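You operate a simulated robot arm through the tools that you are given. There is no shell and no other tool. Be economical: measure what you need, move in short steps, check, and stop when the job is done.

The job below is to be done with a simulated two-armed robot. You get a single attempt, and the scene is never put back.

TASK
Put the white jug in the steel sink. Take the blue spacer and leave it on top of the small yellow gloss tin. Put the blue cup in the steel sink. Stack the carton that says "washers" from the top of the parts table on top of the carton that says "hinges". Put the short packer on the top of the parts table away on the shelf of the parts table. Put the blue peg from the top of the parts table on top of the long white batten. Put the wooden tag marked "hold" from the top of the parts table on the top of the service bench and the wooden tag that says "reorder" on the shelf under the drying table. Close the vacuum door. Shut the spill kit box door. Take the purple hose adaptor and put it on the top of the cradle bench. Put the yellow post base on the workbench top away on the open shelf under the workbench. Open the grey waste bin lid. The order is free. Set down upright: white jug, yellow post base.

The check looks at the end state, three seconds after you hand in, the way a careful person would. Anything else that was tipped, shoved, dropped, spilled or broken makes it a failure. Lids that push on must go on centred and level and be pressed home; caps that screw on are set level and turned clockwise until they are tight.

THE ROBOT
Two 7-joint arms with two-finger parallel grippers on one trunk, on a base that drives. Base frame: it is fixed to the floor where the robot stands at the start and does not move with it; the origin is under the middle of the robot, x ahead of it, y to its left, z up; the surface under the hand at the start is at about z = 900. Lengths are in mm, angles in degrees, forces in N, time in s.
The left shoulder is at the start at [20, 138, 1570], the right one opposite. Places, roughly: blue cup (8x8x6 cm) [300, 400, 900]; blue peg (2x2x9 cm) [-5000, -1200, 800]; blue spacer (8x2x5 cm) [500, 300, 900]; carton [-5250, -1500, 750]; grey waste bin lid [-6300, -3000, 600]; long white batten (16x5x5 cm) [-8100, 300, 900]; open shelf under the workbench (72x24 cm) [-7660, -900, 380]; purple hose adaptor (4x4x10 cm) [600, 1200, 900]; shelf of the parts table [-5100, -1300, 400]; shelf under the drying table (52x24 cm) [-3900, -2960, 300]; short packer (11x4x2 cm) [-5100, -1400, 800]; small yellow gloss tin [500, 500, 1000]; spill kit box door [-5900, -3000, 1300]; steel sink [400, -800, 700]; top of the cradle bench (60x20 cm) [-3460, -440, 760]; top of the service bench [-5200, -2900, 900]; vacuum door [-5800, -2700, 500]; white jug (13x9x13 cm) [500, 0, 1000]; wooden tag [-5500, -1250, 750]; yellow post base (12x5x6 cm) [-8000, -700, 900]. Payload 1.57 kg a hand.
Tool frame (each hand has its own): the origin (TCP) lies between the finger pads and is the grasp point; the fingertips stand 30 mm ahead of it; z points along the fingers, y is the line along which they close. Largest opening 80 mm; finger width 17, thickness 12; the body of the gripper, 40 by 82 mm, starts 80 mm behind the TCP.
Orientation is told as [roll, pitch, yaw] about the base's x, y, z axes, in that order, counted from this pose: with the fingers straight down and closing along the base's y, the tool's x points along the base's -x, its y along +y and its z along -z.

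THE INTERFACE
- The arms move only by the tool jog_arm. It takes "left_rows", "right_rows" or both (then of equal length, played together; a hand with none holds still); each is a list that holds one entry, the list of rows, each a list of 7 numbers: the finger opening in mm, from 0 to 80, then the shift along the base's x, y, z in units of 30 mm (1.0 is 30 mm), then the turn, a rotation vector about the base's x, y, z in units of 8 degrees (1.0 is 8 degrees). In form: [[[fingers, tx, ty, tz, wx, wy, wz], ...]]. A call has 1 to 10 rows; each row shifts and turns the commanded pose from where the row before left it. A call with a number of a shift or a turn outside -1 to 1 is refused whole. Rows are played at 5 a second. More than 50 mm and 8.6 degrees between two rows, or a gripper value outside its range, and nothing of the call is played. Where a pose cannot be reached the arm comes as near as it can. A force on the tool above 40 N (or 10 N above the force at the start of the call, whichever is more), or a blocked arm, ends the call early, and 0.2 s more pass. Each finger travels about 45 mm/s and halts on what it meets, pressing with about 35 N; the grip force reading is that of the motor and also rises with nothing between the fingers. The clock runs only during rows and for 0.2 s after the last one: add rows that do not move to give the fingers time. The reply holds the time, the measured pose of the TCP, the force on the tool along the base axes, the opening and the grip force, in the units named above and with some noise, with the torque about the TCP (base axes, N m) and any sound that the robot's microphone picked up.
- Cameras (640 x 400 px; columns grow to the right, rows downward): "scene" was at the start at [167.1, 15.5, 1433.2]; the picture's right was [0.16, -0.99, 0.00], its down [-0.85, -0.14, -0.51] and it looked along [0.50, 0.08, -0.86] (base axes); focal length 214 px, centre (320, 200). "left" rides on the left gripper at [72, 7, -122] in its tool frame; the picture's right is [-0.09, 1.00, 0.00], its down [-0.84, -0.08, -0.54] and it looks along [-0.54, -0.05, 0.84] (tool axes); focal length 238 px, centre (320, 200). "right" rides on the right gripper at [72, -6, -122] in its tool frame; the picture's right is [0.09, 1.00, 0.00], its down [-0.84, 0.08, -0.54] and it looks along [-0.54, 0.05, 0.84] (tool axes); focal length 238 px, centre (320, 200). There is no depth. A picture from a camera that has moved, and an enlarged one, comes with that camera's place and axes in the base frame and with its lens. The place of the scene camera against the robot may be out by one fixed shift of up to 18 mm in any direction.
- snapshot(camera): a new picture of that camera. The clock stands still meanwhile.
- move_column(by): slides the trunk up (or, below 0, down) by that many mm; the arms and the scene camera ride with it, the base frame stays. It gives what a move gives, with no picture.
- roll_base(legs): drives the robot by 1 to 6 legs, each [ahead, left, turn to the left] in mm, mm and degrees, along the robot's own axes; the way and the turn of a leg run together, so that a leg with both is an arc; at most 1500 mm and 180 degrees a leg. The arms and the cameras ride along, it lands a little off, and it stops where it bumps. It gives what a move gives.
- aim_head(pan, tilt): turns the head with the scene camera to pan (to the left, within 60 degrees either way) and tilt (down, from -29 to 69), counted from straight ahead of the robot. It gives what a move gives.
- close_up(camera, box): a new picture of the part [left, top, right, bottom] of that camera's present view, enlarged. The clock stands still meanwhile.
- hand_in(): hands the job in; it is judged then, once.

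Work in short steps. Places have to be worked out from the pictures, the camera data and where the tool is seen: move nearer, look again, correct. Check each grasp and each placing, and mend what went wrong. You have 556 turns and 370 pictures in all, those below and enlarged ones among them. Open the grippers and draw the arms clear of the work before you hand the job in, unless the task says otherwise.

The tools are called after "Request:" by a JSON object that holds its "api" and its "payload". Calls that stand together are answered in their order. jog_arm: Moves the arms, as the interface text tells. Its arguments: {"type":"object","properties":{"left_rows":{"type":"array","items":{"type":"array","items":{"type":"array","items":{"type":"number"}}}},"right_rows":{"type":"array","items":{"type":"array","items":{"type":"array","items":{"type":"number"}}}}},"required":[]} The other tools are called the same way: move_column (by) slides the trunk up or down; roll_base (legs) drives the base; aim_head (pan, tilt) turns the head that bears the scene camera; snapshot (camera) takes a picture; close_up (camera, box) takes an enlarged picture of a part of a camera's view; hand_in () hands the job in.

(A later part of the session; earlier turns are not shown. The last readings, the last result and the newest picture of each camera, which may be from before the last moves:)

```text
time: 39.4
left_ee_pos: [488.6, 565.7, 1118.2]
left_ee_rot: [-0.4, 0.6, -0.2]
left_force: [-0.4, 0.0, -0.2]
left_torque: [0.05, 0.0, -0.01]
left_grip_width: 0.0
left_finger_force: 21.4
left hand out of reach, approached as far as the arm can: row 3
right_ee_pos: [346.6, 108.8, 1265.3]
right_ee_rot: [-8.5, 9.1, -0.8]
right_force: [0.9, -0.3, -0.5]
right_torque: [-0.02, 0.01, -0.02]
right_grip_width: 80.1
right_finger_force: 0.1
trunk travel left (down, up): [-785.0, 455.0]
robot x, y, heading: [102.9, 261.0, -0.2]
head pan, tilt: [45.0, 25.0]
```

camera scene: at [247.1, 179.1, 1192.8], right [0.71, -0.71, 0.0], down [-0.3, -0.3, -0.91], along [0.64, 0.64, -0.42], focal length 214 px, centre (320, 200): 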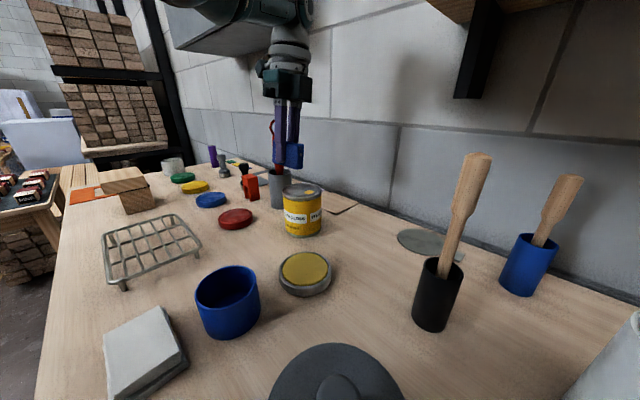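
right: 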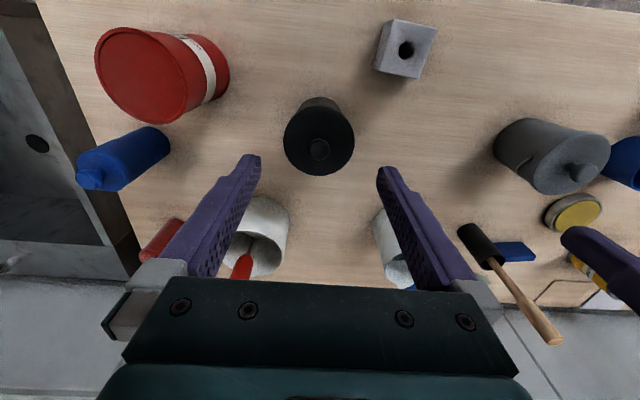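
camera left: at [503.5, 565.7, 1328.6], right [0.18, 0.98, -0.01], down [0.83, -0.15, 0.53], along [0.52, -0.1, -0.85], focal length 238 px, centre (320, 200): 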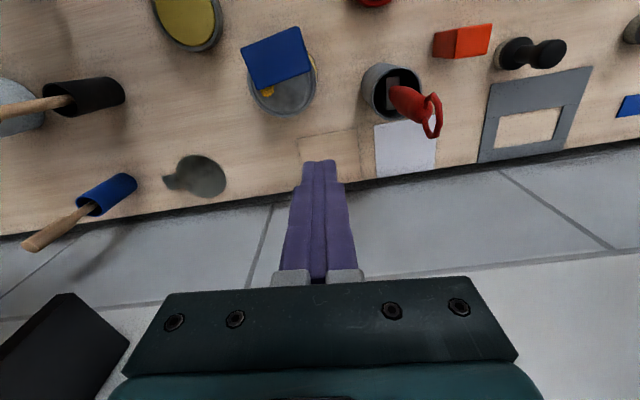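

Freed. Move to the −x side of the spacer and look.

Request:
{"api": "jog_arm", "payload": {"left_rows": [[[0, -1, -0.6, 0, 0, 0, 0], [0, -1, -0.6, 0, 0, 0, 0], [0, 0, -0.35, 0, 0, 0, 0], [0, 0, 0, 0, 0, 0, 0]]]}}

Request:
{"api": "snapshot", "payload": {"camera": "left"}}

```text
time: 40.4
left_ee_pos: [429.5, 517.7, 1119.1]
left_ee_rot: [-0.4, 0.5, -0.3]
left_force: [0.6, -0.3, 1.0]
left_torque: [0.0, -0.02, 0.01]
left_grip_width: 0.0
left_finger_force: 21.2
right_ee_pos: [346.5, 109.2, 1264.3]
right_ee_rot: [-8.6, 9.1, -0.8]
right_force: [0.4, 0.2, 1.1]
right_torque: [0.0, 0.0, 0.01]
right_grip_width: 80.0
right_finger_force: 0.1
trunk travel left (down, up): [-785.0, 455.0]
robot x, y, heading: [104.4, 258.8, -0.1]
head pan, tilt: [45.0, 25.0]
```

```text
340 pictures are left
camera left: at [359.0, 525.1, 1241.3], right [0.1, 1.0, -0.01], down [0.84, -0.08, 0.54], along [0.53, -0.06, -0.84], focal length 238 px, centre (320, 200)
```

left: 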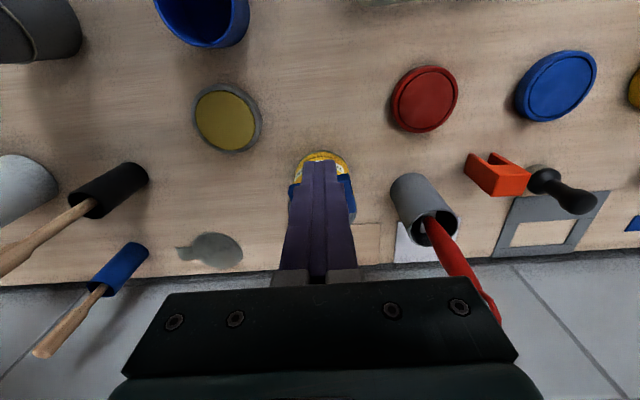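

Lower to tip level 1006 and push +x to bring the spacer's near face to about x 504.

Request:
{"api": "jog_arm", "payload": {"left_rows": [[[0, 0, 0, -1, 0, 0, 0], [0, 0, 0, -1, 0, 0, 0], [0, 0, 0, -0.77, 0, 0, 0], [0, 0.5, 0, 0, 0, 0, 0], [0, 0.4, 0, 0, 0, 0, 0], [0, 0.3, 0, 0, 0, 0, 0], [0, 0.3, 0, 0, 0, 0, 0], [0, 0, 0, 0, 0, 0, 0]]]}}

Request:
{"api": "snapshot", "payload": {"camera": "scene"}}

```text
time: 42.2
left_ee_pos: [474.1, 516.4, 1035.2]
left_ee_rot: [-0.6, 0.5, -0.5]
left_force: [1.7, 0.5, 0.2]
left_torque: [0.02, 0.02, 0.01]
left_grip_width: 0.2
left_finger_force: 20.9
right_ee_pos: [345.8, 109.8, 1264.9]
right_ee_rot: [-8.6, 9.1, -0.8]
right_force: [0.1, -0.4, -0.1]
right_torque: [0.0, -0.03, -0.01]
right_grip_width: 79.8
right_finger_force: 0.0
trunk travel left (down, up): [-785.0, 455.0]
robot x, y, heading: [105.8, 258.1, -0.2]
head pan, tilt: [45.0, 25.0]
```

```text
339 pictures are left
camera scene: at [269.8, 327.2, 1322.8], right [0.7, -0.71, 0.0], down [-0.3, -0.3, -0.91], along [0.64, 0.64, -0.42], focal length 214 px, centre (320, 200)
```

scene: 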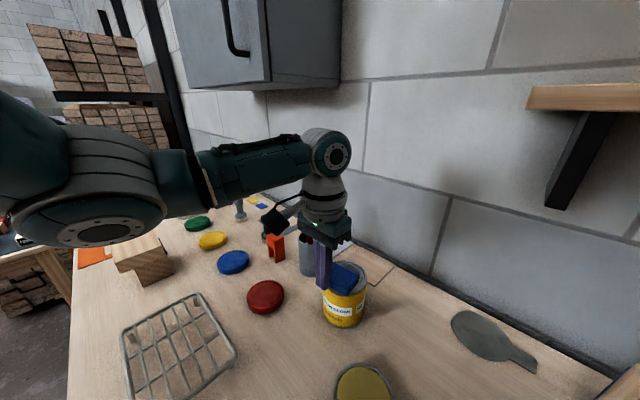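

Request:
{"api": "jog_arm", "payload": {"left_rows": [[[0, 0.25, 0, 0, 0, 0, 0], [0, 0.25, 0, 0, 0, 0, 0], [0, 0.15, 0, 0, 0, 0, 0], [0, 0, 0, 0, 0, 0, 0]]]}}

Request:
{"api": "aim_head", "payload": {"pan": 30, "tilt": 45}}

Request:
{"api": "close_up", "payload": {"camera": "scene", "box": [220, 60, 400, 200]}}

```text
time: 43.2
left_ee_pos: [492.4, 519.6, 1035.2]
left_ee_rot: [-0.4, 0.5, -0.4]
left_force: [-0.2, 0.5, -0.5]
left_torque: [0.0, -0.02, 0.02]
left_grip_width: 0.0
left_finger_force: 21.2
right_ee_pos: [346.6, 109.1, 1264.6]
right_ee_rot: [-8.5, 9.0, -0.8]
right_force: [-0.8, 0.0, -0.3]
right_torque: [0.02, 0.02, -0.02]
right_grip_width: 80.0
right_finger_force: 0.1
trunk travel left (down, up): [-785.0, 455.0]
robot x, y, heading: [100.8, 257.8, -0.3]
head pan, tilt: [45.0, 25.0]
```

```text
time: 44.0
left_ee_pos: [492.4, 518.5, 1035.1]
left_ee_rot: [-0.5, 0.5, -0.3]
left_force: [-0.3, 0.3, 0.1]
left_torque: [0.01, 0.0, 0.0]
left_grip_width: 0.0
left_finger_force: 21.0
right_ee_pos: [347.5, 109.7, 1265.5]
right_ee_rot: [-8.6, 9.1, -0.8]
right_force: [0.5, 0.3, 0.1]
right_torque: [-0.02, 0.03, 0.02]
right_grip_width: 80.0
right_finger_force: 0.1
trunk travel left (down, up): [-785.0, 455.0]
robot x, y, heading: [102.7, 255.6, -0.7]
head pan, tilt: [30.0, 45.0]
```

```text
2.86 times, centred on (310, 130) of scene
camera zoom: at [275.0, 302.8, 1292.3], right [0.5, -0.87, 0.0], down [-0.61, -0.35, -0.71], along [0.61, 0.35, -0.71], focal length 613 px, centre (349, 400)
```

zoom: 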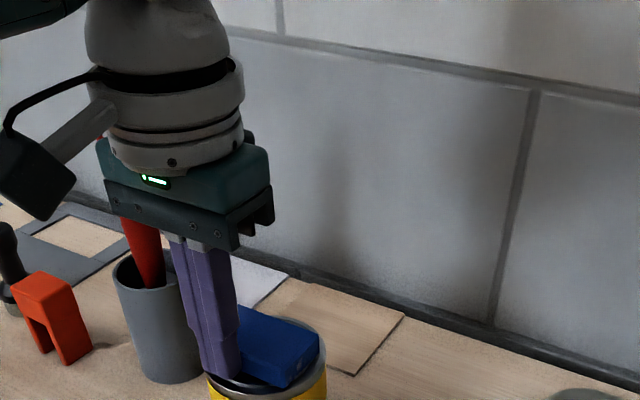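

Looks seated. Back off −x and up, then view from the hand camera.

Request:
{"api": "jog_arm", "payload": {"left_rows": [[[0, -0.5, 0, 0, 0, 0, 0], [0, -0.5, 0, 1, 0, 0, 0], [0, -1, 0, 1, 0, 0, 0], [0, -1, -0.5, 1, 0, 0, 0], [0, -1, -1, 0, 0, 0, 0], [0, 0, -1, 0, 0, 0, 0]]]}}

Request:
{"api": "snapshot", "payload": {"camera": "left"}}

Request:
{"api": "snapshot", "payload": {"camera": "scene"}}

```text
time: 45.4
left_ee_pos: [373.3, 442.2, 1126.0]
left_ee_rot: [-0.5, 0.6, -0.4]
left_force: [0.0, 0.6, -0.2]
left_torque: [0.01, 0.01, 0.0]
left_grip_width: 0.0
left_finger_force: 21.3
right_ee_pos: [345.6, 109.2, 1265.4]
right_ee_rot: [-8.6, 9.1, -0.8]
right_force: [-0.1, -0.1, 0.4]
right_torque: [0.03, 0.01, -0.03]
right_grip_width: 79.9
right_finger_force: 0.1
trunk travel left (down, up): [-785.0, 455.0]
robot x, y, heading: [107.2, 258.9, -0.2]
head pan, tilt: [30.0, 45.0]
```

```text
337 pictures are left
camera left: at [302.8, 449.0, 1248.4], right [0.1, 1.0, -0.01], down [0.84, -0.08, 0.53], along [0.53, -0.06, -0.84], focal length 238 px, centre (320, 200)
```

left: 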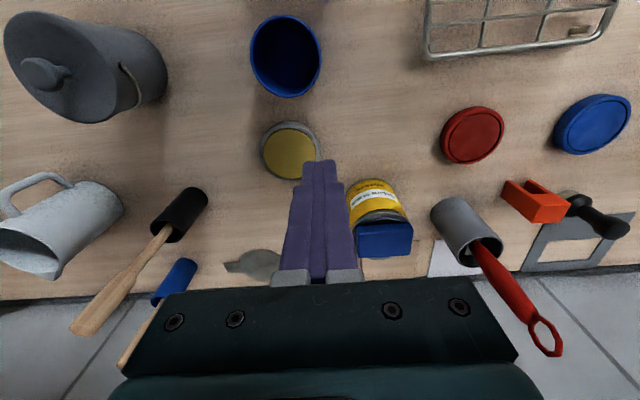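

```text
336 pictures are left
camera scene: at [274.9, 302.7, 1292.2], right [0.5, -0.87, 0.0], down [-0.61, -0.35, -0.71], along [0.61, 0.35, -0.71], focal length 214 px, centre (320, 200)
```

scene: 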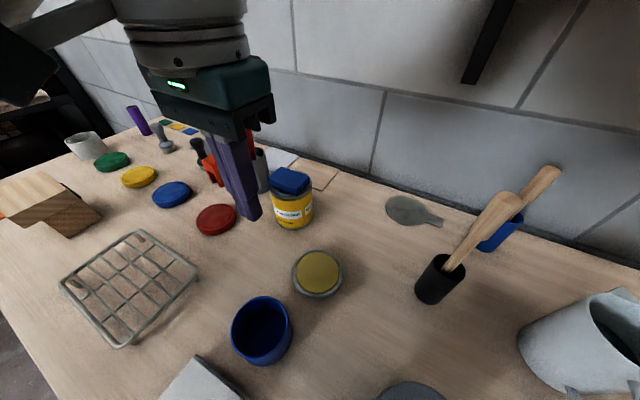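

Request:
{"api": "close_up", "payload": {"camera": "left", "box": [320, 160, 440, 270]}}

Request:
{"api": "close_up", "payload": {"camera": "scene", "box": [250, 150, 340, 240]}}

```text
3.64 times, centred on (380, 215) of left
camera zoom: at [302.8, 449.0, 1248.4], right [0.1, 1.0, -0.01], down [0.84, -0.08, 0.53], along [0.53, -0.06, -0.84], focal length 867 px, centre (102, 146)
```

zoom: 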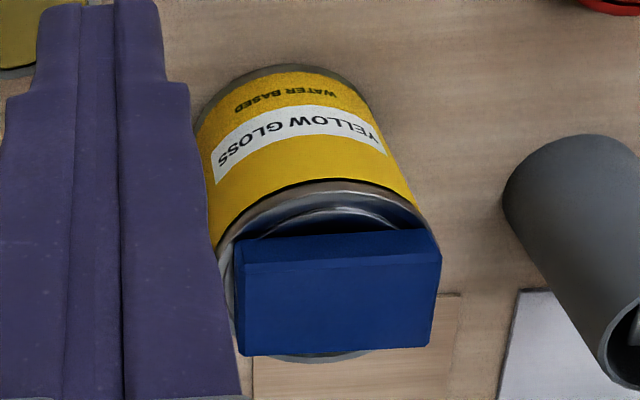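

```text
4.44 times, centred on (295, 195) of scene
camera zoom: at [274.9, 302.7, 1292.2], right [0.5, -0.87, 0.0], down [-0.61, -0.35, -0.71], along [0.61, 0.35, -0.71], focal length 953 px, centre (431, 222)
```

zoom: 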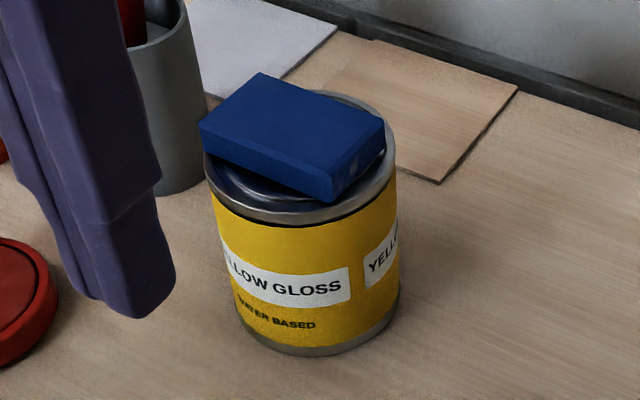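

Spacer sits flat on the tin. Next the cup (centre ≈ [304, 412]): I back the base 100 mm and hover the left hand over its +y wall.

Request:
{"api": "roll_base", "payload": {"legs": [[-100, 0, 0]]}}

Request:
{"api": "jog_arm", "payload": {"left_rows": [[[50, 0.5, 0.1, -0.5, 0, 0, 0], [50, 0.5, 0.1, -0.5, 0, 0, 0], [50, 0, 0, -0.5, 0, 0, 0], [50, 0, 0, 0, 0, 0, 0]]]}}

Request:
{"api": "snapshot", "payload": {"camera": "left"}}

```text
time: 46.5
left_ee_pos: [274.0, 442.0, 1126.3]
left_ee_rot: [-0.4, 0.5, -0.3]
left_force: [-0.3, 1.3, 0.2]
left_torque: [-0.02, 0.01, 0.0]
left_grip_width: 0.0
left_finger_force: 21.5
right_ee_pos: [246.0, 110.1, 1266.0]
right_ee_rot: [-8.6, 9.1, -0.8]
right_force: [0.4, -0.2, 0.4]
right_torque: [0.01, 0.0, 0.0]
right_grip_width: 80.2
right_finger_force: 0.1
trunk travel left (down, up): [-785.0, 455.0]
robot x, y, heading: [1.0, 259.6, -0.3]
head pan, tilt: [30.0, 45.0]
```

```text
time: 47.5
left_ee_pos: [305.0, 449.1, 1079.0]
left_ee_rot: [-0.5, 0.4, -0.3]
left_force: [0.2, -0.1, 0.3]
left_torque: [0.0, 0.02, -0.01]
left_grip_width: 49.9
left_finger_force: 0.1
right_ee_pos: [248.5, 109.5, 1265.7]
right_ee_rot: [-8.7, 9.2, -0.8]
right_force: [-0.1, 0.1, 0.2]
right_torque: [-0.03, 0.04, 0.0]
right_grip_width: 80.0
right_finger_force: 0.1
trunk travel left (down, up): [-785.0, 455.0]
robot x, y, heading: [4.8, 256.7, -0.1]
head pan, tilt: [30.0, 45.0]
```

```text
333 pictures are left
camera left: at [234.5, 456.3, 1202.4], right [0.1, 1.0, -0.01], down [0.84, -0.08, 0.54], along [0.53, -0.06, -0.84], focal length 238 px, centre (320, 200)
```

left: 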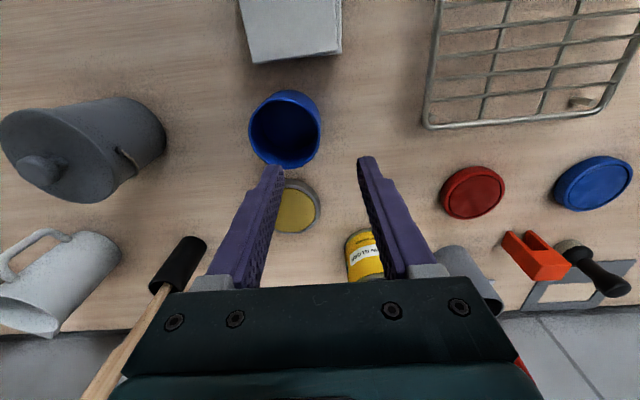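

Cup rim centre ≈ [300, 412], wall at y≈447. Descend straddling the wall.

Request:
{"api": "jog_arm", "payload": {"left_rows": [[[50, -0.15, -0.1, -1, 0, 0, 0], [50, 0, 0, -1, 0, 0, 0], [50, 0, 0, -1, 0, 0, 0], [50, 0, 0, 0, 0, 0, 0]]]}}

Request:
{"api": "snapshot", "payload": {"camera": "left"}}

```text
time: 48.5
left_ee_pos: [301.5, 446.8, 990.9]
left_ee_rot: [-0.5, 0.5, -0.5]
left_force: [0.7, -0.3, 1.2]
left_torque: [0.03, 0.01, 0.0]
left_grip_width: 49.9
left_finger_force: 0.0
right_ee_pos: [247.4, 109.5, 1265.2]
right_ee_rot: [-8.6, 9.2, -0.8]
right_force: [-0.2, 0.6, 0.2]
right_torque: [-0.02, 0.0, 0.02]
right_grip_width: 80.1
right_finger_force: 0.1
trunk travel left (down, up): [-785.0, 455.0]
robot x, y, heading: [4.1, 255.3, -0.3]
head pan, tilt: [30.0, 45.0]
```

```text
332 pictures are left
camera left: at [230.4, 453.3, 1112.8], right [0.1, 1.0, -0.01], down [0.84, -0.08, 0.54], along [0.53, -0.06, -0.84], focal length 238 px, centre (320, 200)
```

left: 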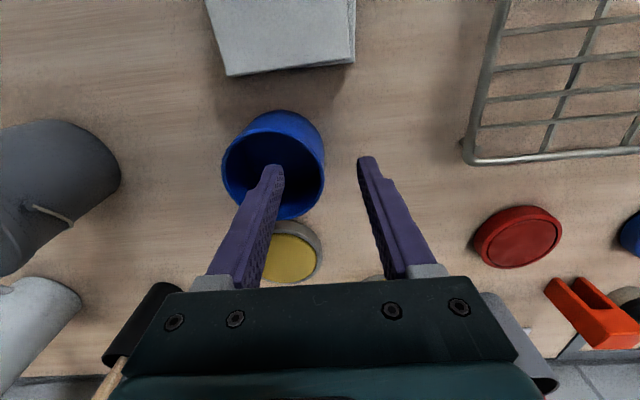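

Left finger is over the interior, right outside. Descend 34 mm and close.

Request:
{"api": "jog_arm", "payload": {"left_rows": [[[50, 0, 0, -1, 0, 0, 0], [50, 0, 0, -0.15, 0, 0, 0], [0, 0, 0, 0, 0, 0, 0], [0, 0, 0, 0, 0, 0, 0], [0, 0, 0, 0, 0, 0, 0], [0, 0, 0, 0, 0, 0, 0], [0, 0, 0, 0, 0, 0, 0]]]}}

Request:
{"api": "snapshot", "payload": {"camera": "left"}}

```text
time: 50.1
left_ee_pos: [300.6, 446.9, 957.2]
left_ee_rot: [-0.5, 0.5, -0.2]
left_force: [0.4, -0.2, 0.2]
left_torque: [-0.02, -0.03, 0.01]
left_grip_width: 2.1
left_finger_force: 23.7
right_ee_pos: [247.0, 110.6, 1264.2]
right_ee_rot: [-8.6, 9.1, -0.9]
right_force: [0.8, 0.8, -0.1]
right_torque: [0.0, 0.03, -0.01]
right_grip_width: 80.3
right_finger_force: 0.0
trunk travel left (down, up): [-785.0, 455.0]
robot x, y, heading: [4.8, 260.0, -0.3]
head pan, tilt: [30.0, 45.0]
```

```text
331 pictures are left
camera left: at [230.2, 452.7, 1078.7], right [0.1, 1.0, -0.01], down [0.84, -0.08, 0.54], along [0.53, -0.06, -0.84], focal length 238 px, centre (320, 200)
```

left: 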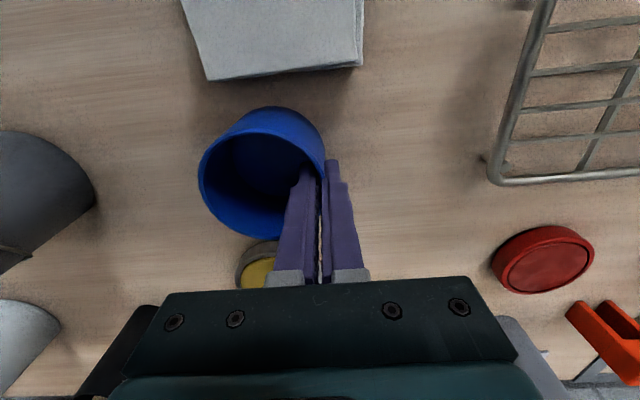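

Cup wall gripped. Lift 190 mm.

Request:
{"api": "jog_arm", "payload": {"left_rows": [[[0, 0, 0, 0.6, 0, 0, 0], [0, 0, 0, 0.9, 0, 0, 0], [0, 0, 0, 0.9, 0, 0, 0], [0, 0, 0, 0.9, 0, 0, 0], [0, 0, 0, 0.9, 0, 0, 0], [0, 0, 0, 0.9, 0, 0, 0], [0, 0, 0, 0.9, 0, 0, 0], [0, 0, 0, 0, 0, 0, 0]]]}}

Request:
{"api": "snapshot", "payload": {"camera": "left"}}

Request:
{"api": "snapshot", "payload": {"camera": "right"}}

```text
time: 51.9
left_ee_pos: [299.3, 447.1, 1137.2]
left_ee_rot: [-0.5, 0.5, -0.4]
left_force: [-0.1, 0.2, -0.7]
left_torque: [0.01, 0.01, 0.03]
left_grip_width: 1.8
left_finger_force: 23.3
right_ee_pos: [247.3, 110.6, 1265.5]
right_ee_rot: [-8.6, 9.1, -0.9]
right_force: [-0.2, -0.3, 1.1]
right_torque: [0.01, 0.01, -0.04]
right_grip_width: 80.1
right_finger_force: 0.0
trunk travel left (down, up): [-785.0, 455.0]
robot x, y, heading: [4.2, 261.6, -0.1]
head pan, tilt: [30.0, 45.0]
```

```text
330 pictures are left
camera left: at [229.6, 453.0, 1258.8], right [0.1, 1.0, -0.01], down [0.84, -0.08, 0.54], along [0.53, -0.06, -0.84], focal length 238 px, centre (320, 200)
```

left: 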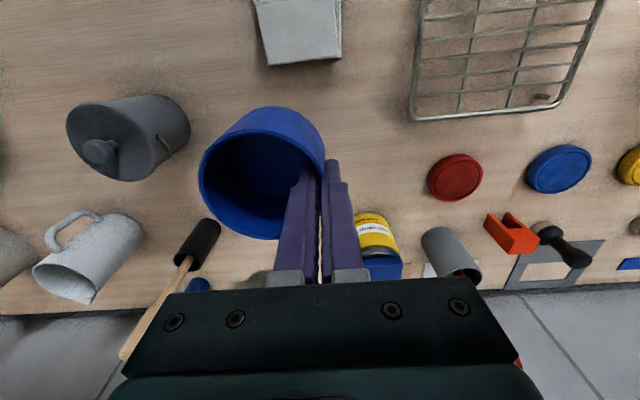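

```text
329 pictures are left
camera right: at [195.6, 122.5, 1395.7], right [-0.1, 0.99, -0.13], down [0.91, 0.14, 0.39], along [0.4, -0.08, -0.91], focal length 238 px, centre (320, 200)
```

right: 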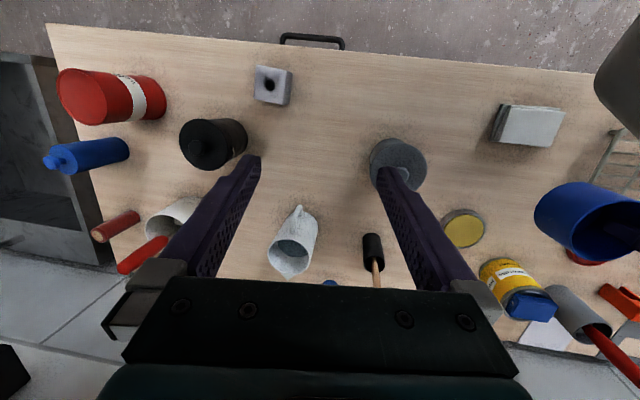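

Cup held. Now bring the right hand level and over the jug handle (≈ [420, 49]).

Request:
{"api": "jog_arm", "payload": {"right_rows": [[[50, 0.8, -0.3, -0.6, 0.3, -0.3, 0.1], [50, 0.8, -0.3, -0.6, 0.3, -0.3, 0], [50, 0.8, -0.3, -0.6, 0.3, -0.3, 0], [50, 0.8, -0.3, -0.6, 0.17, -0.24, 0], [50, 0.8, -0.3, -0.6, 0, 0, 0], [50, 0.8, -0.3, -0.6, 0, 0, 0], [50, 0.5, -0.2, -0.6, 0, 0, 0], [50, 0, 0, 0, 0, 0, 0]]]}}

Request:
{"api": "snapshot", "payload": {"camera": "right"}}

```text
time: 53.7
left_ee_pos: [299.5, 446.5, 1136.8]
left_ee_rot: [-0.4, 0.5, -0.4]
left_force: [-1.3, 0.3, 0.3]
left_torque: [0.03, 0.01, -0.01]
left_grip_width: 1.6
left_finger_force: 23.5
right_ee_pos: [406.9, 50.1, 1140.4]
right_ee_rot: [0.0, -0.1, 0.6]
right_force: [0.6, 0.8, 0.6]
right_torque: [-0.01, -0.01, 0.0]
right_grip_width: 50.0
right_finger_force: 0.0
trunk travel left (down, up): [-785.0, 455.0]
robot x, y, heading: [0.1, 257.8, -0.5]
head pan, tilt: [30.0, 45.0]
```

```text
328 pictures are left
camera right: at [335.0, 42.9, 1259.8], right [-0.1, 0.99, 0.0], down [0.83, 0.09, 0.54], along [0.54, 0.06, -0.84], focal length 238 px, centre (320, 200)
```

right: 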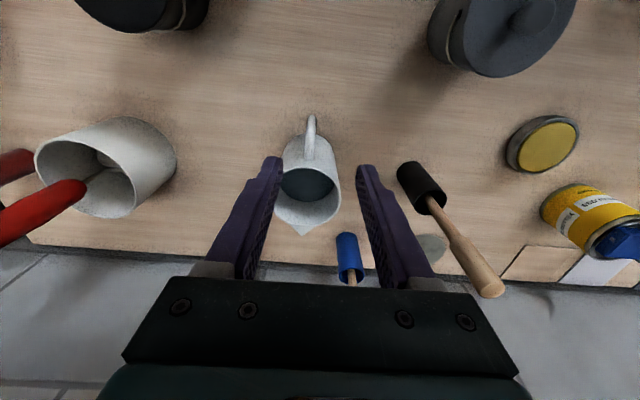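

Request:
{"api": "close_up", "payload": {"camera": "right", "box": [250, 90, 390, 250]}}

Request:
{"api": "aim_head", "payload": {"pan": -25, "tilt": 50}}

Request:
{"api": "snapshot", "payload": {"camera": "scene"}}

```text
2.50 times, centred on (320, 170) of right
camera zoom: at [335.0, 42.9, 1259.8], right [-0.1, 0.99, 0.0], down [0.83, 0.09, 0.54], along [0.54, 0.06, -0.84], focal length 596 px, centre (320, 275)
```

zoom: 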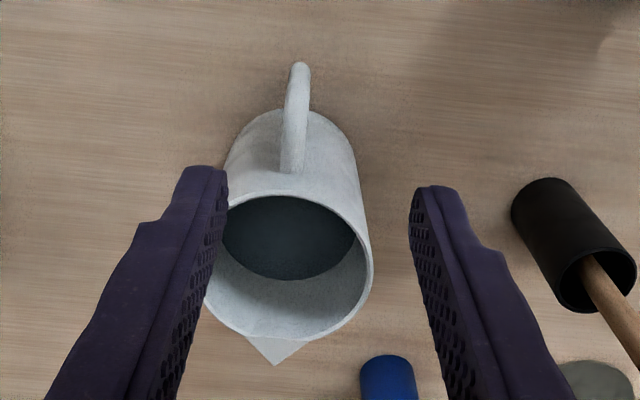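

```text
time: 55.0
left_ee_pos: [299.7, 446.5, 1137.1]
left_ee_rot: [-0.5, 0.6, -0.4]
left_force: [0.0, -0.1, 0.0]
left_torque: [-0.01, -0.01, 0.01]
left_grip_width: 1.7
left_finger_force: 24.3
right_ee_pos: [406.0, 49.8, 1139.7]
right_ee_rot: [0.1, -0.1, 0.7]
right_force: [0.3, -0.2, 0.7]
right_torque: [0.01, 0.0, -0.02]
right_grip_width: 50.2
right_finger_force: 0.1
trunk travel left (down, up): [-785.0, 455.0]
robot x, y, heading: [5.1, 258.3, -0.3]
head pan, tilt: [-25.0, 50.0]
```

```text
326 pictures are left
camera scene: at [174.4, 230.1, 1285.3], right [-0.43, -0.9, 0.0], down [-0.69, 0.33, -0.64], along [0.58, -0.27, -0.77], focal length 214 px, centre (320, 200)
```

scene: 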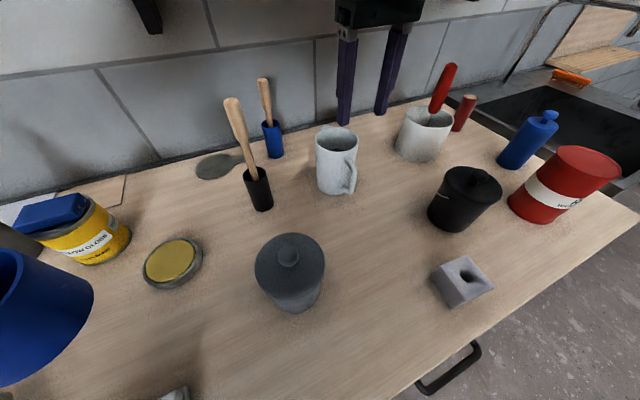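

Handle's vertical part is at about x 410–420, y 42. Move down to tips just above handle, then look.

Request:
{"api": "jog_arm", "payload": {"right_rows": [[[50, 0.37, -0.27, -0.5, 0, 0, 0], [50, 0, 0, -1, 0, 0, 0], [50, 0, 0, -1, 0, 0, 0], [50, 0, 0, -0.5, 0, 0, 0], [50, 0, 0, 0, 0, 0, 0]]]}}

Request:
{"api": "snapshot", "payload": {"camera": "right"}}

```text
time: 56.2
left_ee_pos: [299.1, 445.4, 1135.9]
left_ee_rot: [-0.5, 0.5, -0.3]
left_force: [-0.6, 0.1, -0.3]
left_torque: [0.05, 0.01, 0.07]
left_grip_width: 1.6
left_finger_force: 23.4
right_ee_pos: [420.3, 40.5, 1048.7]
right_ee_rot: [0.0, -0.1, 0.7]
right_force: [0.4, 0.5, -0.4]
right_torque: [0.0, 0.0, 0.02]
right_grip_width: 50.2
right_finger_force: 0.0
trunk travel left (down, up): [-785.0, 455.0]
robot x, y, heading: [2.4, 258.6, -0.1]
head pan, tilt: [-25.0, 50.0]
```

```text
325 pictures are left
camera right: at [347.1, 34.6, 1170.1], right [-0.1, 0.99, 0.0], down [0.83, 0.09, 0.54], along [0.54, 0.06, -0.84], focal length 238 px, centre (320, 200)
```

right: 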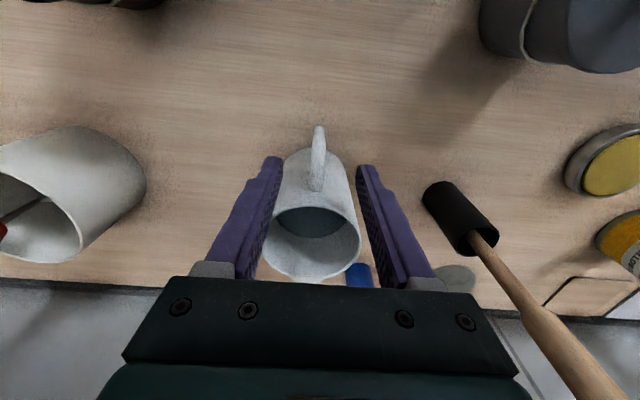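

Handle is between the fingers. Descend to z≈966 and close.

Request:
{"api": "jog_arm", "payload": {"right_rows": [[[50, -0.1, 0, -1, 0, 0, 0], [50, 0, 0, -1, 0, 0, 0], [50, 0, 0, -0.75, 0, 0, 0], [50, 0, 0, 0, 0, 0, 0]]]}}

Request:
{"api": "snapshot", "payload": {"camera": "right"}}

```text
time: 57.2
left_ee_pos: [299.3, 446.4, 1136.5]
left_ee_rot: [-0.5, 0.5, -0.4]
left_force: [-0.6, 0.7, -0.7]
left_torque: [0.01, 0.02, 0.02]
left_grip_width: 1.8
left_finger_force: 23.4
right_ee_pos: [414.4, 41.4, 965.0]
right_ee_rot: [0.0, 0.0, 0.6]
right_force: [0.4, 0.3, -0.5]
right_torque: [-0.01, 0.04, 0.0]
right_grip_width: 50.0
right_finger_force: 0.1
trunk travel left (down, up): [-785.0, 455.0]
robot x, y, heading: [2.6, 257.5, -0.6]
head pan, tilt: [-25.0, 50.0]
```

```text
324 pictures are left
camera right: at [342.5, 35.1, 1086.5], right [-0.1, 0.99, 0.0], down [0.83, 0.09, 0.54], along [0.54, 0.06, -0.84], focal length 238 px, centre (320, 200)
```

right: 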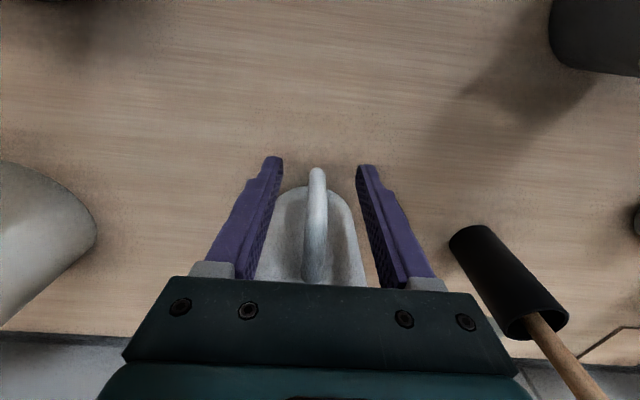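

Request:
{"api": "jog_arm", "payload": {"right_rows": [[[30, 0.1, 0, 0, 0, 0, 0], [0, 0, 0, 0, 0, 0, 0], [0, 0, 0, 0, 0, 0, 0], [0, 0, 0, 0, 0, 0, 0], [0, 0, 0, 0, 0, 0, 0], [0, 0, 0, 0.3, 0, 0, 0], [0, 0, 0, 0.3, 0, 0, 0], [0, 0, 0, 0.3, 0, 0, 0], [0, 0, 0, 0, 0, 0, 0]]]}}

Request:
{"api": "snapshot", "payload": {"camera": "right"}}

Request:
{"api": "snapshot", "payload": {"camera": "scene"}}

```text
time: 59.2
left_ee_pos: [298.8, 447.1, 1135.1]
left_ee_rot: [-0.5, 0.5, -0.3]
left_force: [-1.1, 0.1, -0.4]
left_torque: [0.02, -0.02, 0.0]
left_grip_width: 1.6
left_finger_force: 23.5
right_ee_pos: [417.9, 41.6, 993.5]
right_ee_rot: [0.0, 0.0, 0.6]
right_force: [0.3, 0.0, -3.6]
right_torque: [0.01, 0.25, 0.02]
right_grip_width: 10.6
right_finger_force: 28.1
trunk travel left (down, up): [-785.0, 455.0]
robot x, y, heading: [5.0, 256.1, -0.1]
head pan, tilt: [-25.0, 50.0]
```

```text
323 pictures are left
camera right: at [345.3, 34.7, 1114.2], right [-0.1, 0.99, 0.0], down [0.84, 0.09, 0.54], along [0.54, 0.06, -0.84], focal length 238 px, centre (320, 200)
```

right: 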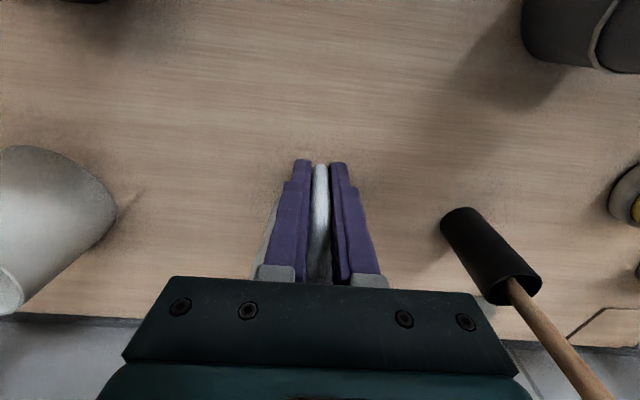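

```text
322 pictures are left
camera scene: at [174.1, 230.2, 1285.2], right [-0.43, -0.9, 0.0], down [-0.69, 0.33, -0.64], along [0.58, -0.27, -0.77], focal length 214 px, centre (320, 200)
```

scene: 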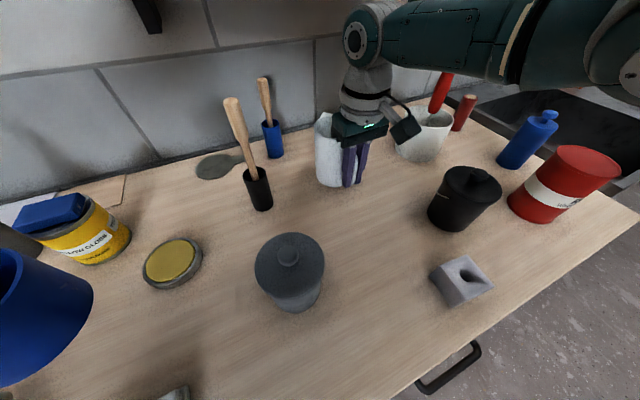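

Jug is held (3.6 N). Retract it toward me, raise the trunk 200 mm, then drive right toward the sink.

Request:
{"api": "jog_arm", "payload": {"right_rows": [[[0, 0, 0, 0.7, 0, 0, 0], [0, 0, 0, 0.7, 0, 0, 0], [0, 0, 0, 0.7, 0, 0, 0], [0, -0.5, 0, 0.3, 0, 0, 0], [0, -0.7, 0, 0, 0, 0, 0], [0, -0.7, 0, 0, 0, 0, 0], [0, -0.7, 0, 0, 0, 0, 0], [0, -0.5, 0, 0, 0, 0, 0], [0, 0, 0, 0, 0, 0, 0]]]}}

Request:
{"api": "move_column", "payload": {"by": 150}}

Request:
{"api": "snapshot", "payload": {"camera": "scene"}}

Request:
{"api": "snapshot", "payload": {"camera": "right"}}

```text
time: 61.2
left_ee_pos: [299.8, 446.9, 1135.9]
left_ee_rot: [-0.5, 0.6, -0.3]
left_force: [0.1, 0.0, 0.0]
left_torque: [0.03, -0.02, 0.02]
left_grip_width: 1.8
left_finger_force: 23.5
right_ee_pos: [324.8, 40.7, 1064.6]
right_ee_rot: [0.0, 0.0, 0.6]
right_force: [-0.3, -0.1, -3.9]
right_torque: [0.0, 0.26, 0.0]
right_grip_width: 10.8
right_finger_force: 28.6
trunk travel left (down, up): [-785.0, 455.0]
robot x, y, heading: [5.4, 256.8, -0.4]
head pan, tilt: [-25.0, 50.0]
```

```text
time: 62.9
left_ee_pos: [299.9, 446.4, 1285.5]
left_ee_rot: [-0.5, 0.5, -0.3]
left_force: [0.6, 0.4, -0.7]
left_torque: [0.02, 0.03, 0.03]
left_grip_width: 1.9
left_finger_force: 23.3
right_ee_pos: [324.5, 40.5, 1215.9]
right_ee_rot: [0.0, 0.0, 0.7]
right_force: [-0.3, 0.3, -4.3]
right_torque: [0.0, 0.23, 0.02]
right_grip_width: 11.0
right_finger_force: 28.8
trunk travel left (down, up): [-935.0, 305.0]
robot x, y, heading: [6.3, 258.3, -0.5]
head pan, tilt: [-25.0, 50.0]
```

```text
321 pictures are left
camera scene: at [174.2, 230.1, 1435.2], right [-0.43, -0.9, 0.0], down [-0.69, 0.33, -0.64], along [0.58, -0.27, -0.77], focal length 214 px, centre (320, 200)
```

scene: 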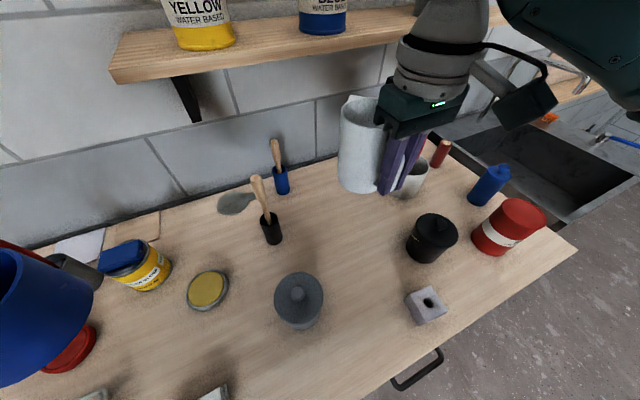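

```text
320 pictures are left
camera right: at [253.3, 33.8, 1336.1], right [-0.1, 0.99, 0.0], down [0.84, 0.09, 0.54], along [0.54, 0.06, -0.84], focal length 238 px, centre (320, 200)
```

right: 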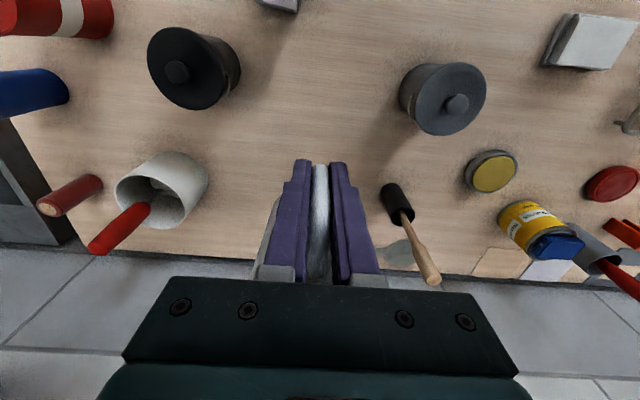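

Drive right 500 mm with the jug well clear, then look at the sink.

Request:
{"api": "roll_base", "payload": {"legs": [[0, -250, 0], [0, -250, 0]]}}

Request:
{"api": "aim_head", "payload": {"pan": -40, "tilt": 45}}

Request:
{"api": "snapshot", "payload": {"camera": "scene"}}

Request:
{"api": "snapshot", "payload": {"camera": "right"}}

```text
time: 66.1
left_ee_pos: [298.0, -46.1, 1285.5]
left_ee_rot: [-0.4, 0.5, -0.2]
left_force: [-0.5, 0.1, -0.5]
left_torque: [0.01, 0.0, 0.0]
left_grip_width: 1.8
left_finger_force: 23.8
right_ee_pos: [324.2, -451.3, 1215.5]
right_ee_rot: [0.0, 0.1, 0.8]
right_force: [-0.2, 0.9, -3.9]
right_torque: [0.01, 0.28, -0.02]
right_grip_width: 11.0
right_finger_force: 28.3
trunk travel left (down, up): [-935.0, 305.0]
robot x, y, heading: [-0.6, -233.3, -0.3]
head pan, tilt: [-25.0, 50.0]
```

```text
time: 66.9
left_ee_pos: [297.3, -45.5, 1286.9]
left_ee_rot: [-0.6, 0.4, -0.2]
left_force: [-0.5, -1.3, -1.0]
left_torque: [0.01, 0.03, 0.02]
left_grip_width: 1.8
left_finger_force: 23.4
right_ee_pos: [323.2, -449.7, 1215.9]
right_ee_rot: [0.0, 0.0, 0.8]
right_force: [0.7, 0.4, -4.0]
right_torque: [-0.01, 0.3, -0.01]
right_grip_width: 11.0
right_finger_force: 29.0
trunk travel left (down, up): [-935.0, 305.0]
robot x, y, heading: [1.6, -232.6, -0.2]
head pan, tilt: [-40.0, 45.0]
```

```text
319 pictures are left
camera scene: at [164.8, -282.0, 1442.1], right [-0.64, -0.76, 0.0], down [-0.54, 0.46, -0.71], along [0.54, -0.46, -0.71], focal length 214 px, centre (320, 200)
```

scene: 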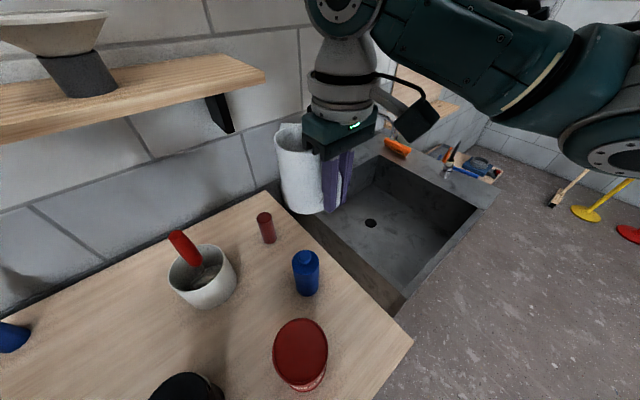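

```text
318 pictures are left
camera right: at [251.8, -458.5, 1336.0], right [-0.11, 0.99, 0.0], down [0.84, 0.09, 0.54], along [0.54, 0.06, -0.84], focal length 238 px, centre (320, 200)
```

right: 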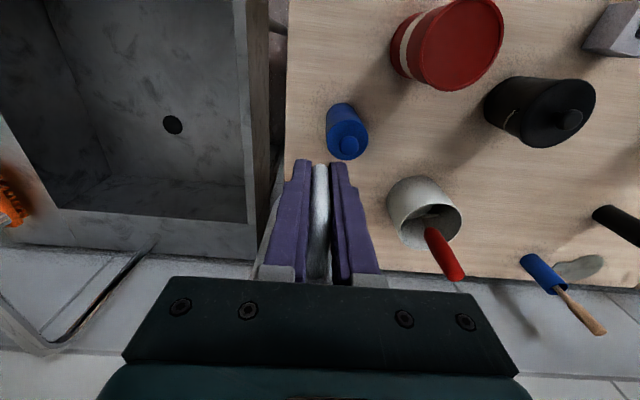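

Sink interior spans roughly x 230–600, y −600…−1040. Drive right 450 mm more, then look straight down.

Request:
{"api": "roll_base", "payload": {"legs": [[0, -220, 0], [0, -230, 0]]}}

Request:
{"api": "snapshot", "payload": {"camera": "right"}}

Request:
{"api": "snapshot", "payload": {"camera": "left"}}

Request:
{"api": "snapshot", "payload": {"camera": "scene"}}

```text
time: 69.9
left_ee_pos: [296.6, -491.6, 1286.8]
left_ee_rot: [-0.3, 0.4, 0.1]
left_force: [1.4, 0.4, -0.1]
left_torque: [0.0, -0.02, 0.0]
left_grip_width: 1.9
left_finger_force: 23.4
right_ee_pos: [323.9, -896.3, 1214.8]
right_ee_rot: [-0.1, -0.1, 1.1]
right_force: [-0.5, 0.6, -4.4]
right_torque: [-0.02, 0.27, 0.0]
right_grip_width: 11.0
right_finger_force: 28.6
trunk travel left (down, up): [-935.0, 305.0]
robot x, y, heading: [3.3, -676.3, 0.3]
head pan, tilt: [-40.0, 45.0]
```

```text
317 pictures are left
camera right: at [252.7, -903.5, 1336.0], right [-0.11, 0.99, 0.0], down [0.83, 0.09, 0.54], along [0.54, 0.06, -0.84], focal length 238 px, centre (320, 200)
```

right: 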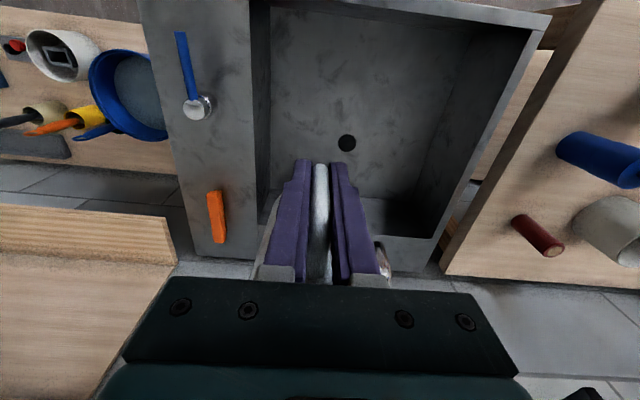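

```text
316 pictures are left
camera left: at [226.1, -484.5, 1408.6], right [0.09, 1.0, -0.01], down [0.84, -0.07, 0.54], along [0.53, -0.06, -0.84], focal length 238 px, centre (320, 200)
```

left: 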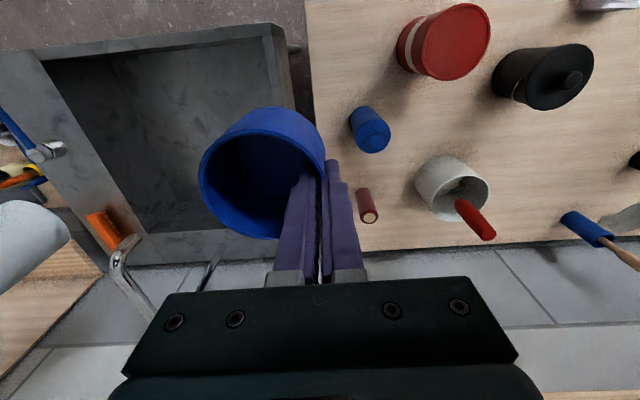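

```text
315 pictures are left
camera scene: at [165.0, -727.6, 1442.2], right [-0.64, -0.77, 0.0], down [-0.54, 0.45, -0.71], along [0.54, -0.45, -0.71], focal length 214 px, centre (320, 200)
```

scene: 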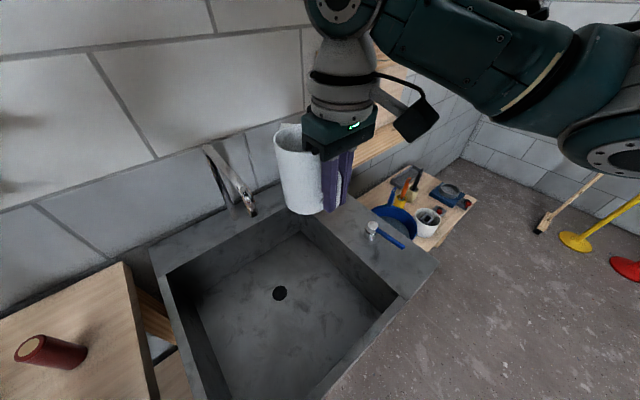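

Sink interior is x≈215–600, y≈−1000…−600. Jug centre is now at ≈[388, −893], good. Lower the trunk 200 mm, then lower the jug with the right arm.

Request:
{"api": "move_column", "payload": {"by": -200}}

Request:
{"api": "jog_arm", "payload": {"right_rows": [[[0, 0, 0.3, -0.8, 0, 0, 0], [0, 0, 0.3, -0.8, 0, 0, 0], [0, 0, 0.3, -0.8, 0, 0, 0], [0, 0, 0, -0.8, 0, 0, 0], [0, 0, 0, -0.8, 0, 0, 0], [0, 0, 0, -0.8, 0, 0, 0], [0, 0, 0, -0.8, 0, 0, 0], [0, 0, 0, 0, 0, 0, 0]]]}}

Request:
{"api": "snapshot", "payload": {"camera": "scene"}}

Request:
{"api": "snapshot", "payload": {"camera": "right"}}

```text
time: 72.1
left_ee_pos: [297.0, -490.4, 1085.0]
left_ee_rot: [-0.5, 0.5, 0.2]
left_force: [0.1, 0.2, -1.2]
left_torque: [-0.01, 0.0, 0.02]
left_grip_width: 1.8
left_finger_force: 23.3
right_ee_pos: [325.1, -895.2, 1014.0]
right_ee_rot: [0.0, -0.1, 1.2]
right_force: [0.1, 0.0, -4.4]
right_torque: [-0.04, 0.24, 0.02]
right_grip_width: 10.7
right_finger_force: 28.6
trunk travel left (down, up): [-735.0, 505.0]
robot x, y, heading: [-1.0, -681.0, 0.1]
head pan, tilt: [-40.0, 45.0]
```

```text
time: 73.9
left_ee_pos: [295.7, -490.7, 1086.7]
left_ee_rot: [-0.4, 0.5, 0.0]
left_force: [-0.2, 0.2, -0.6]
left_torque: [0.03, 0.02, -0.02]
left_grip_width: 1.9
left_finger_force: 23.3
right_ee_pos: [325.9, -869.9, 847.6]
right_ee_rot: [0.1, -0.1, 1.2]
right_force: [-0.8, -0.1, -3.8]
right_torque: [0.01, 0.28, 0.02]
right_grip_width: 11.0
right_finger_force: 28.6
trunk travel left (down, up): [-735.0, 505.0]
robot x, y, heading: [-0.7, -680.0, 0.3]
head pan, tilt: [-40.0, 45.0]
```

```text
314 pictures are left
camera scene: at [164.9, -727.6, 1242.2], right [-0.64, -0.77, 0.0], down [-0.54, 0.45, -0.71], along [0.54, -0.45, -0.71], focal length 214 px, centre (320, 200)
```

scene: 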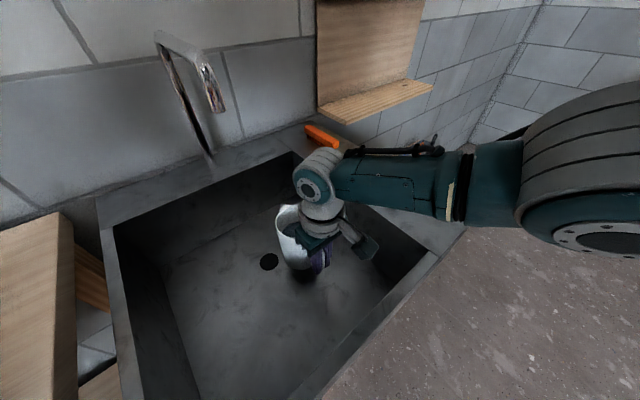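

```text
313 pictures are left
camera right: at [253.4, -877.9, 968.7], right [-0.11, 0.99, 0.0], down [0.83, 0.09, 0.54], along [0.54, 0.06, -0.84], focal length 238 px, centre (320, 200)
```

right: 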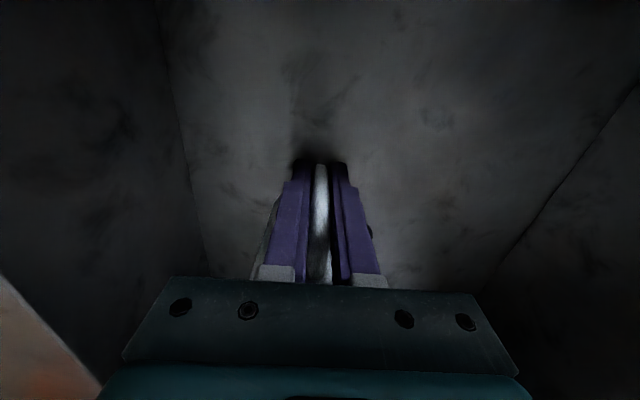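

Continue down to bottom ≈ 722, then creep until contact.

Request:
{"api": "jog_arm", "payload": {"right_rows": [[[0, 0, 0, -0.7, 0, 0, 0], [0, 0, 0, -0.7, 0, 0, 0], [0, 0, 0, -0.5, 0, 0, 0], [0, 0, 0, -0.2, 0, 0, 0], [0, 0, 0, -0.15, 0, 0, 0], [0, 0, 0, -0.1, 0, 0, 0], [0, 0, 0, -0.1, 0, 0, 0]]]}}

```text
time: 75.5
left_ee_pos: [298.8, -492.7, 1086.3]
left_ee_rot: [-0.5, 0.3, 0.1]
left_force: [0.3, -0.2, -1.3]
left_torque: [0.0, 0.03, -0.03]
left_grip_width: 1.8
left_finger_force: 23.4
right_ee_pos: [314.8, -868.8, 789.4]
right_ee_rot: [0.0, -0.5, 1.1]
right_force: [5.0, -1.9, 17.2]
right_torque: [-0.06, -0.74, -0.04]
right_grip_width: 11.0
right_finger_force: 28.1
right hand out of reach, approached as far as the arm can: row 3, 4, 5
trunk travel left (down, up): [-735.0, 505.0]
robot x, y, heading: [1.0, -681.5, 0.2]
head pan, tilt: [-40.0, 45.0]
```

Contact on the sink floor (17 N). Ease up a little and release.

Request:
{"api": "jog_arm", "payload": {"right_rows": [[[0, 0, 0, 0.2, 0, 0, 0], [0, 0, 0, 0.15, 0, 0, 0], [0, 0, 0, 0, 0, 0, 0]]]}}

Request:
{"api": "snapshot", "payload": {"camera": "right"}}

```text
time: 76.3
left_ee_pos: [296.8, -491.5, 1087.2]
left_ee_rot: [-0.5, 0.4, 0.1]
left_force: [-0.1, -0.3, 0.9]
left_torque: [-0.01, 0.01, 0.03]
left_grip_width: 2.0
left_finger_force: 23.7
right_ee_pos: [314.5, -869.0, 795.1]
right_ee_rot: [0.0, 0.1, 1.1]
right_force: [0.1, 0.4, -3.6]
right_torque: [-0.01, 0.25, 0.02]
right_grip_width: 10.8
right_finger_force: 28.7
trunk travel left (down, up): [-735.0, 505.0]
robot x, y, heading: [2.6, -677.8, -0.0]
head pan, tilt: [-40.0, 45.0]
```

```text
312 pictures are left
camera right: at [242.7, -876.1, 915.1], right [-0.11, 0.99, 0.0], down [0.84, 0.09, 0.54], along [0.54, 0.06, -0.84], focal length 238 px, centre (320, 200)
```

right: 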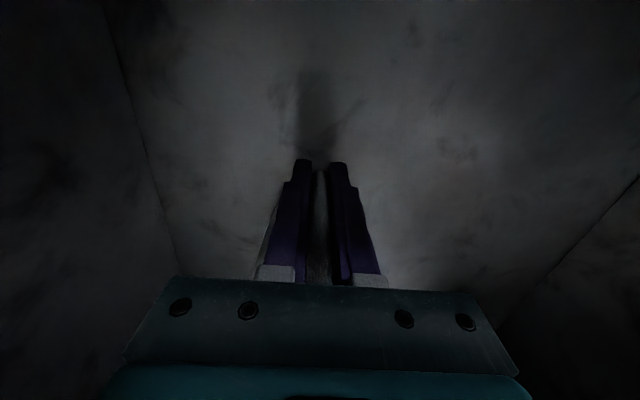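

Request:
{"api": "jog_arm", "payload": {"right_rows": [[[0, 0, 0, -0.1, 0, 0, 0], [0, 0, 0, 0, 0, 0, 0]]]}}

```text
time: 76.9
left_ee_pos: [296.4, -491.4, 1085.1]
left_ee_rot: [-0.4, 0.5, 0.2]
left_force: [0.0, -0.1, -1.0]
left_torque: [0.0, 0.01, 0.02]
left_grip_width: 1.6
left_finger_force: 23.8
right_ee_pos: [313.5, -868.8, 792.5]
right_ee_rot: [0.0, 0.0, 1.0]
right_force: [-0.5, -0.6, -4.5]
right_torque: [-0.04, 0.28, 0.01]
right_grip_width: 10.9
right_finger_force: 28.5
trunk travel left (down, up): [-735.0, 505.0]
robot x, y, heading: [-0.4, -685.5, 0.1]
head pan, tilt: [-40.0, 45.0]
```

Request:
{"api": "jog_arm", "payload": {"right_rows": [[[0, 0, 0, -0.07, 0, 0, 0], [0, 0, 0, 0, 0, 0, 0]]]}}

```text
time: 77.5
left_ee_pos: [296.9, -491.9, 1086.6]
left_ee_rot: [-0.5, 0.5, 0.1]
left_force: [-0.9, -0.4, 0.1]
left_torque: [0.03, 0.01, -0.02]
left_grip_width: 1.7
left_finger_force: 23.2
right_ee_pos: [314.5, -869.0, 790.5]
right_ee_rot: [0.1, 0.1, 1.0]
right_force: [0.3, 0.0, -3.9]
right_torque: [-0.02, 0.28, 0.01]
right_grip_width: 11.1
right_finger_force: 28.9
trunk travel left (down, up): [-735.0, 505.0]
robot x, y, heading: [2.9, -683.8, 0.1]
head pan, tilt: [-40.0, 45.0]
```

Request:
{"api": "jog_arm", "payload": {"right_rows": [[[0, 0, 0, -0.08, 0, 0, 0], [0, 0, 0, 0, 0, 0, 0]]]}}

```text
time: 78.1
left_ee_pos: [297.0, -490.2, 1086.3]
left_ee_rot: [-0.4, 0.4, 0.1]
left_force: [-0.2, -0.2, -1.6]
left_torque: [0.04, -0.01, -0.01]
left_grip_width: 2.1
left_finger_force: 23.2
right_ee_pos: [314.3, -869.0, 790.3]
right_ee_rot: [0.1, 0.0, 1.1]
right_force: [0.6, 0.3, 0.3]
right_torque: [0.14, 0.17, 0.07]
right_grip_width: 11.0
right_finger_force: 28.4
trunk travel left (down, up): [-735.0, 505.0]
robot x, y, heading: [1.1, -683.8, 0.0]
head pan, tilt: [-40.0, 45.0]
```

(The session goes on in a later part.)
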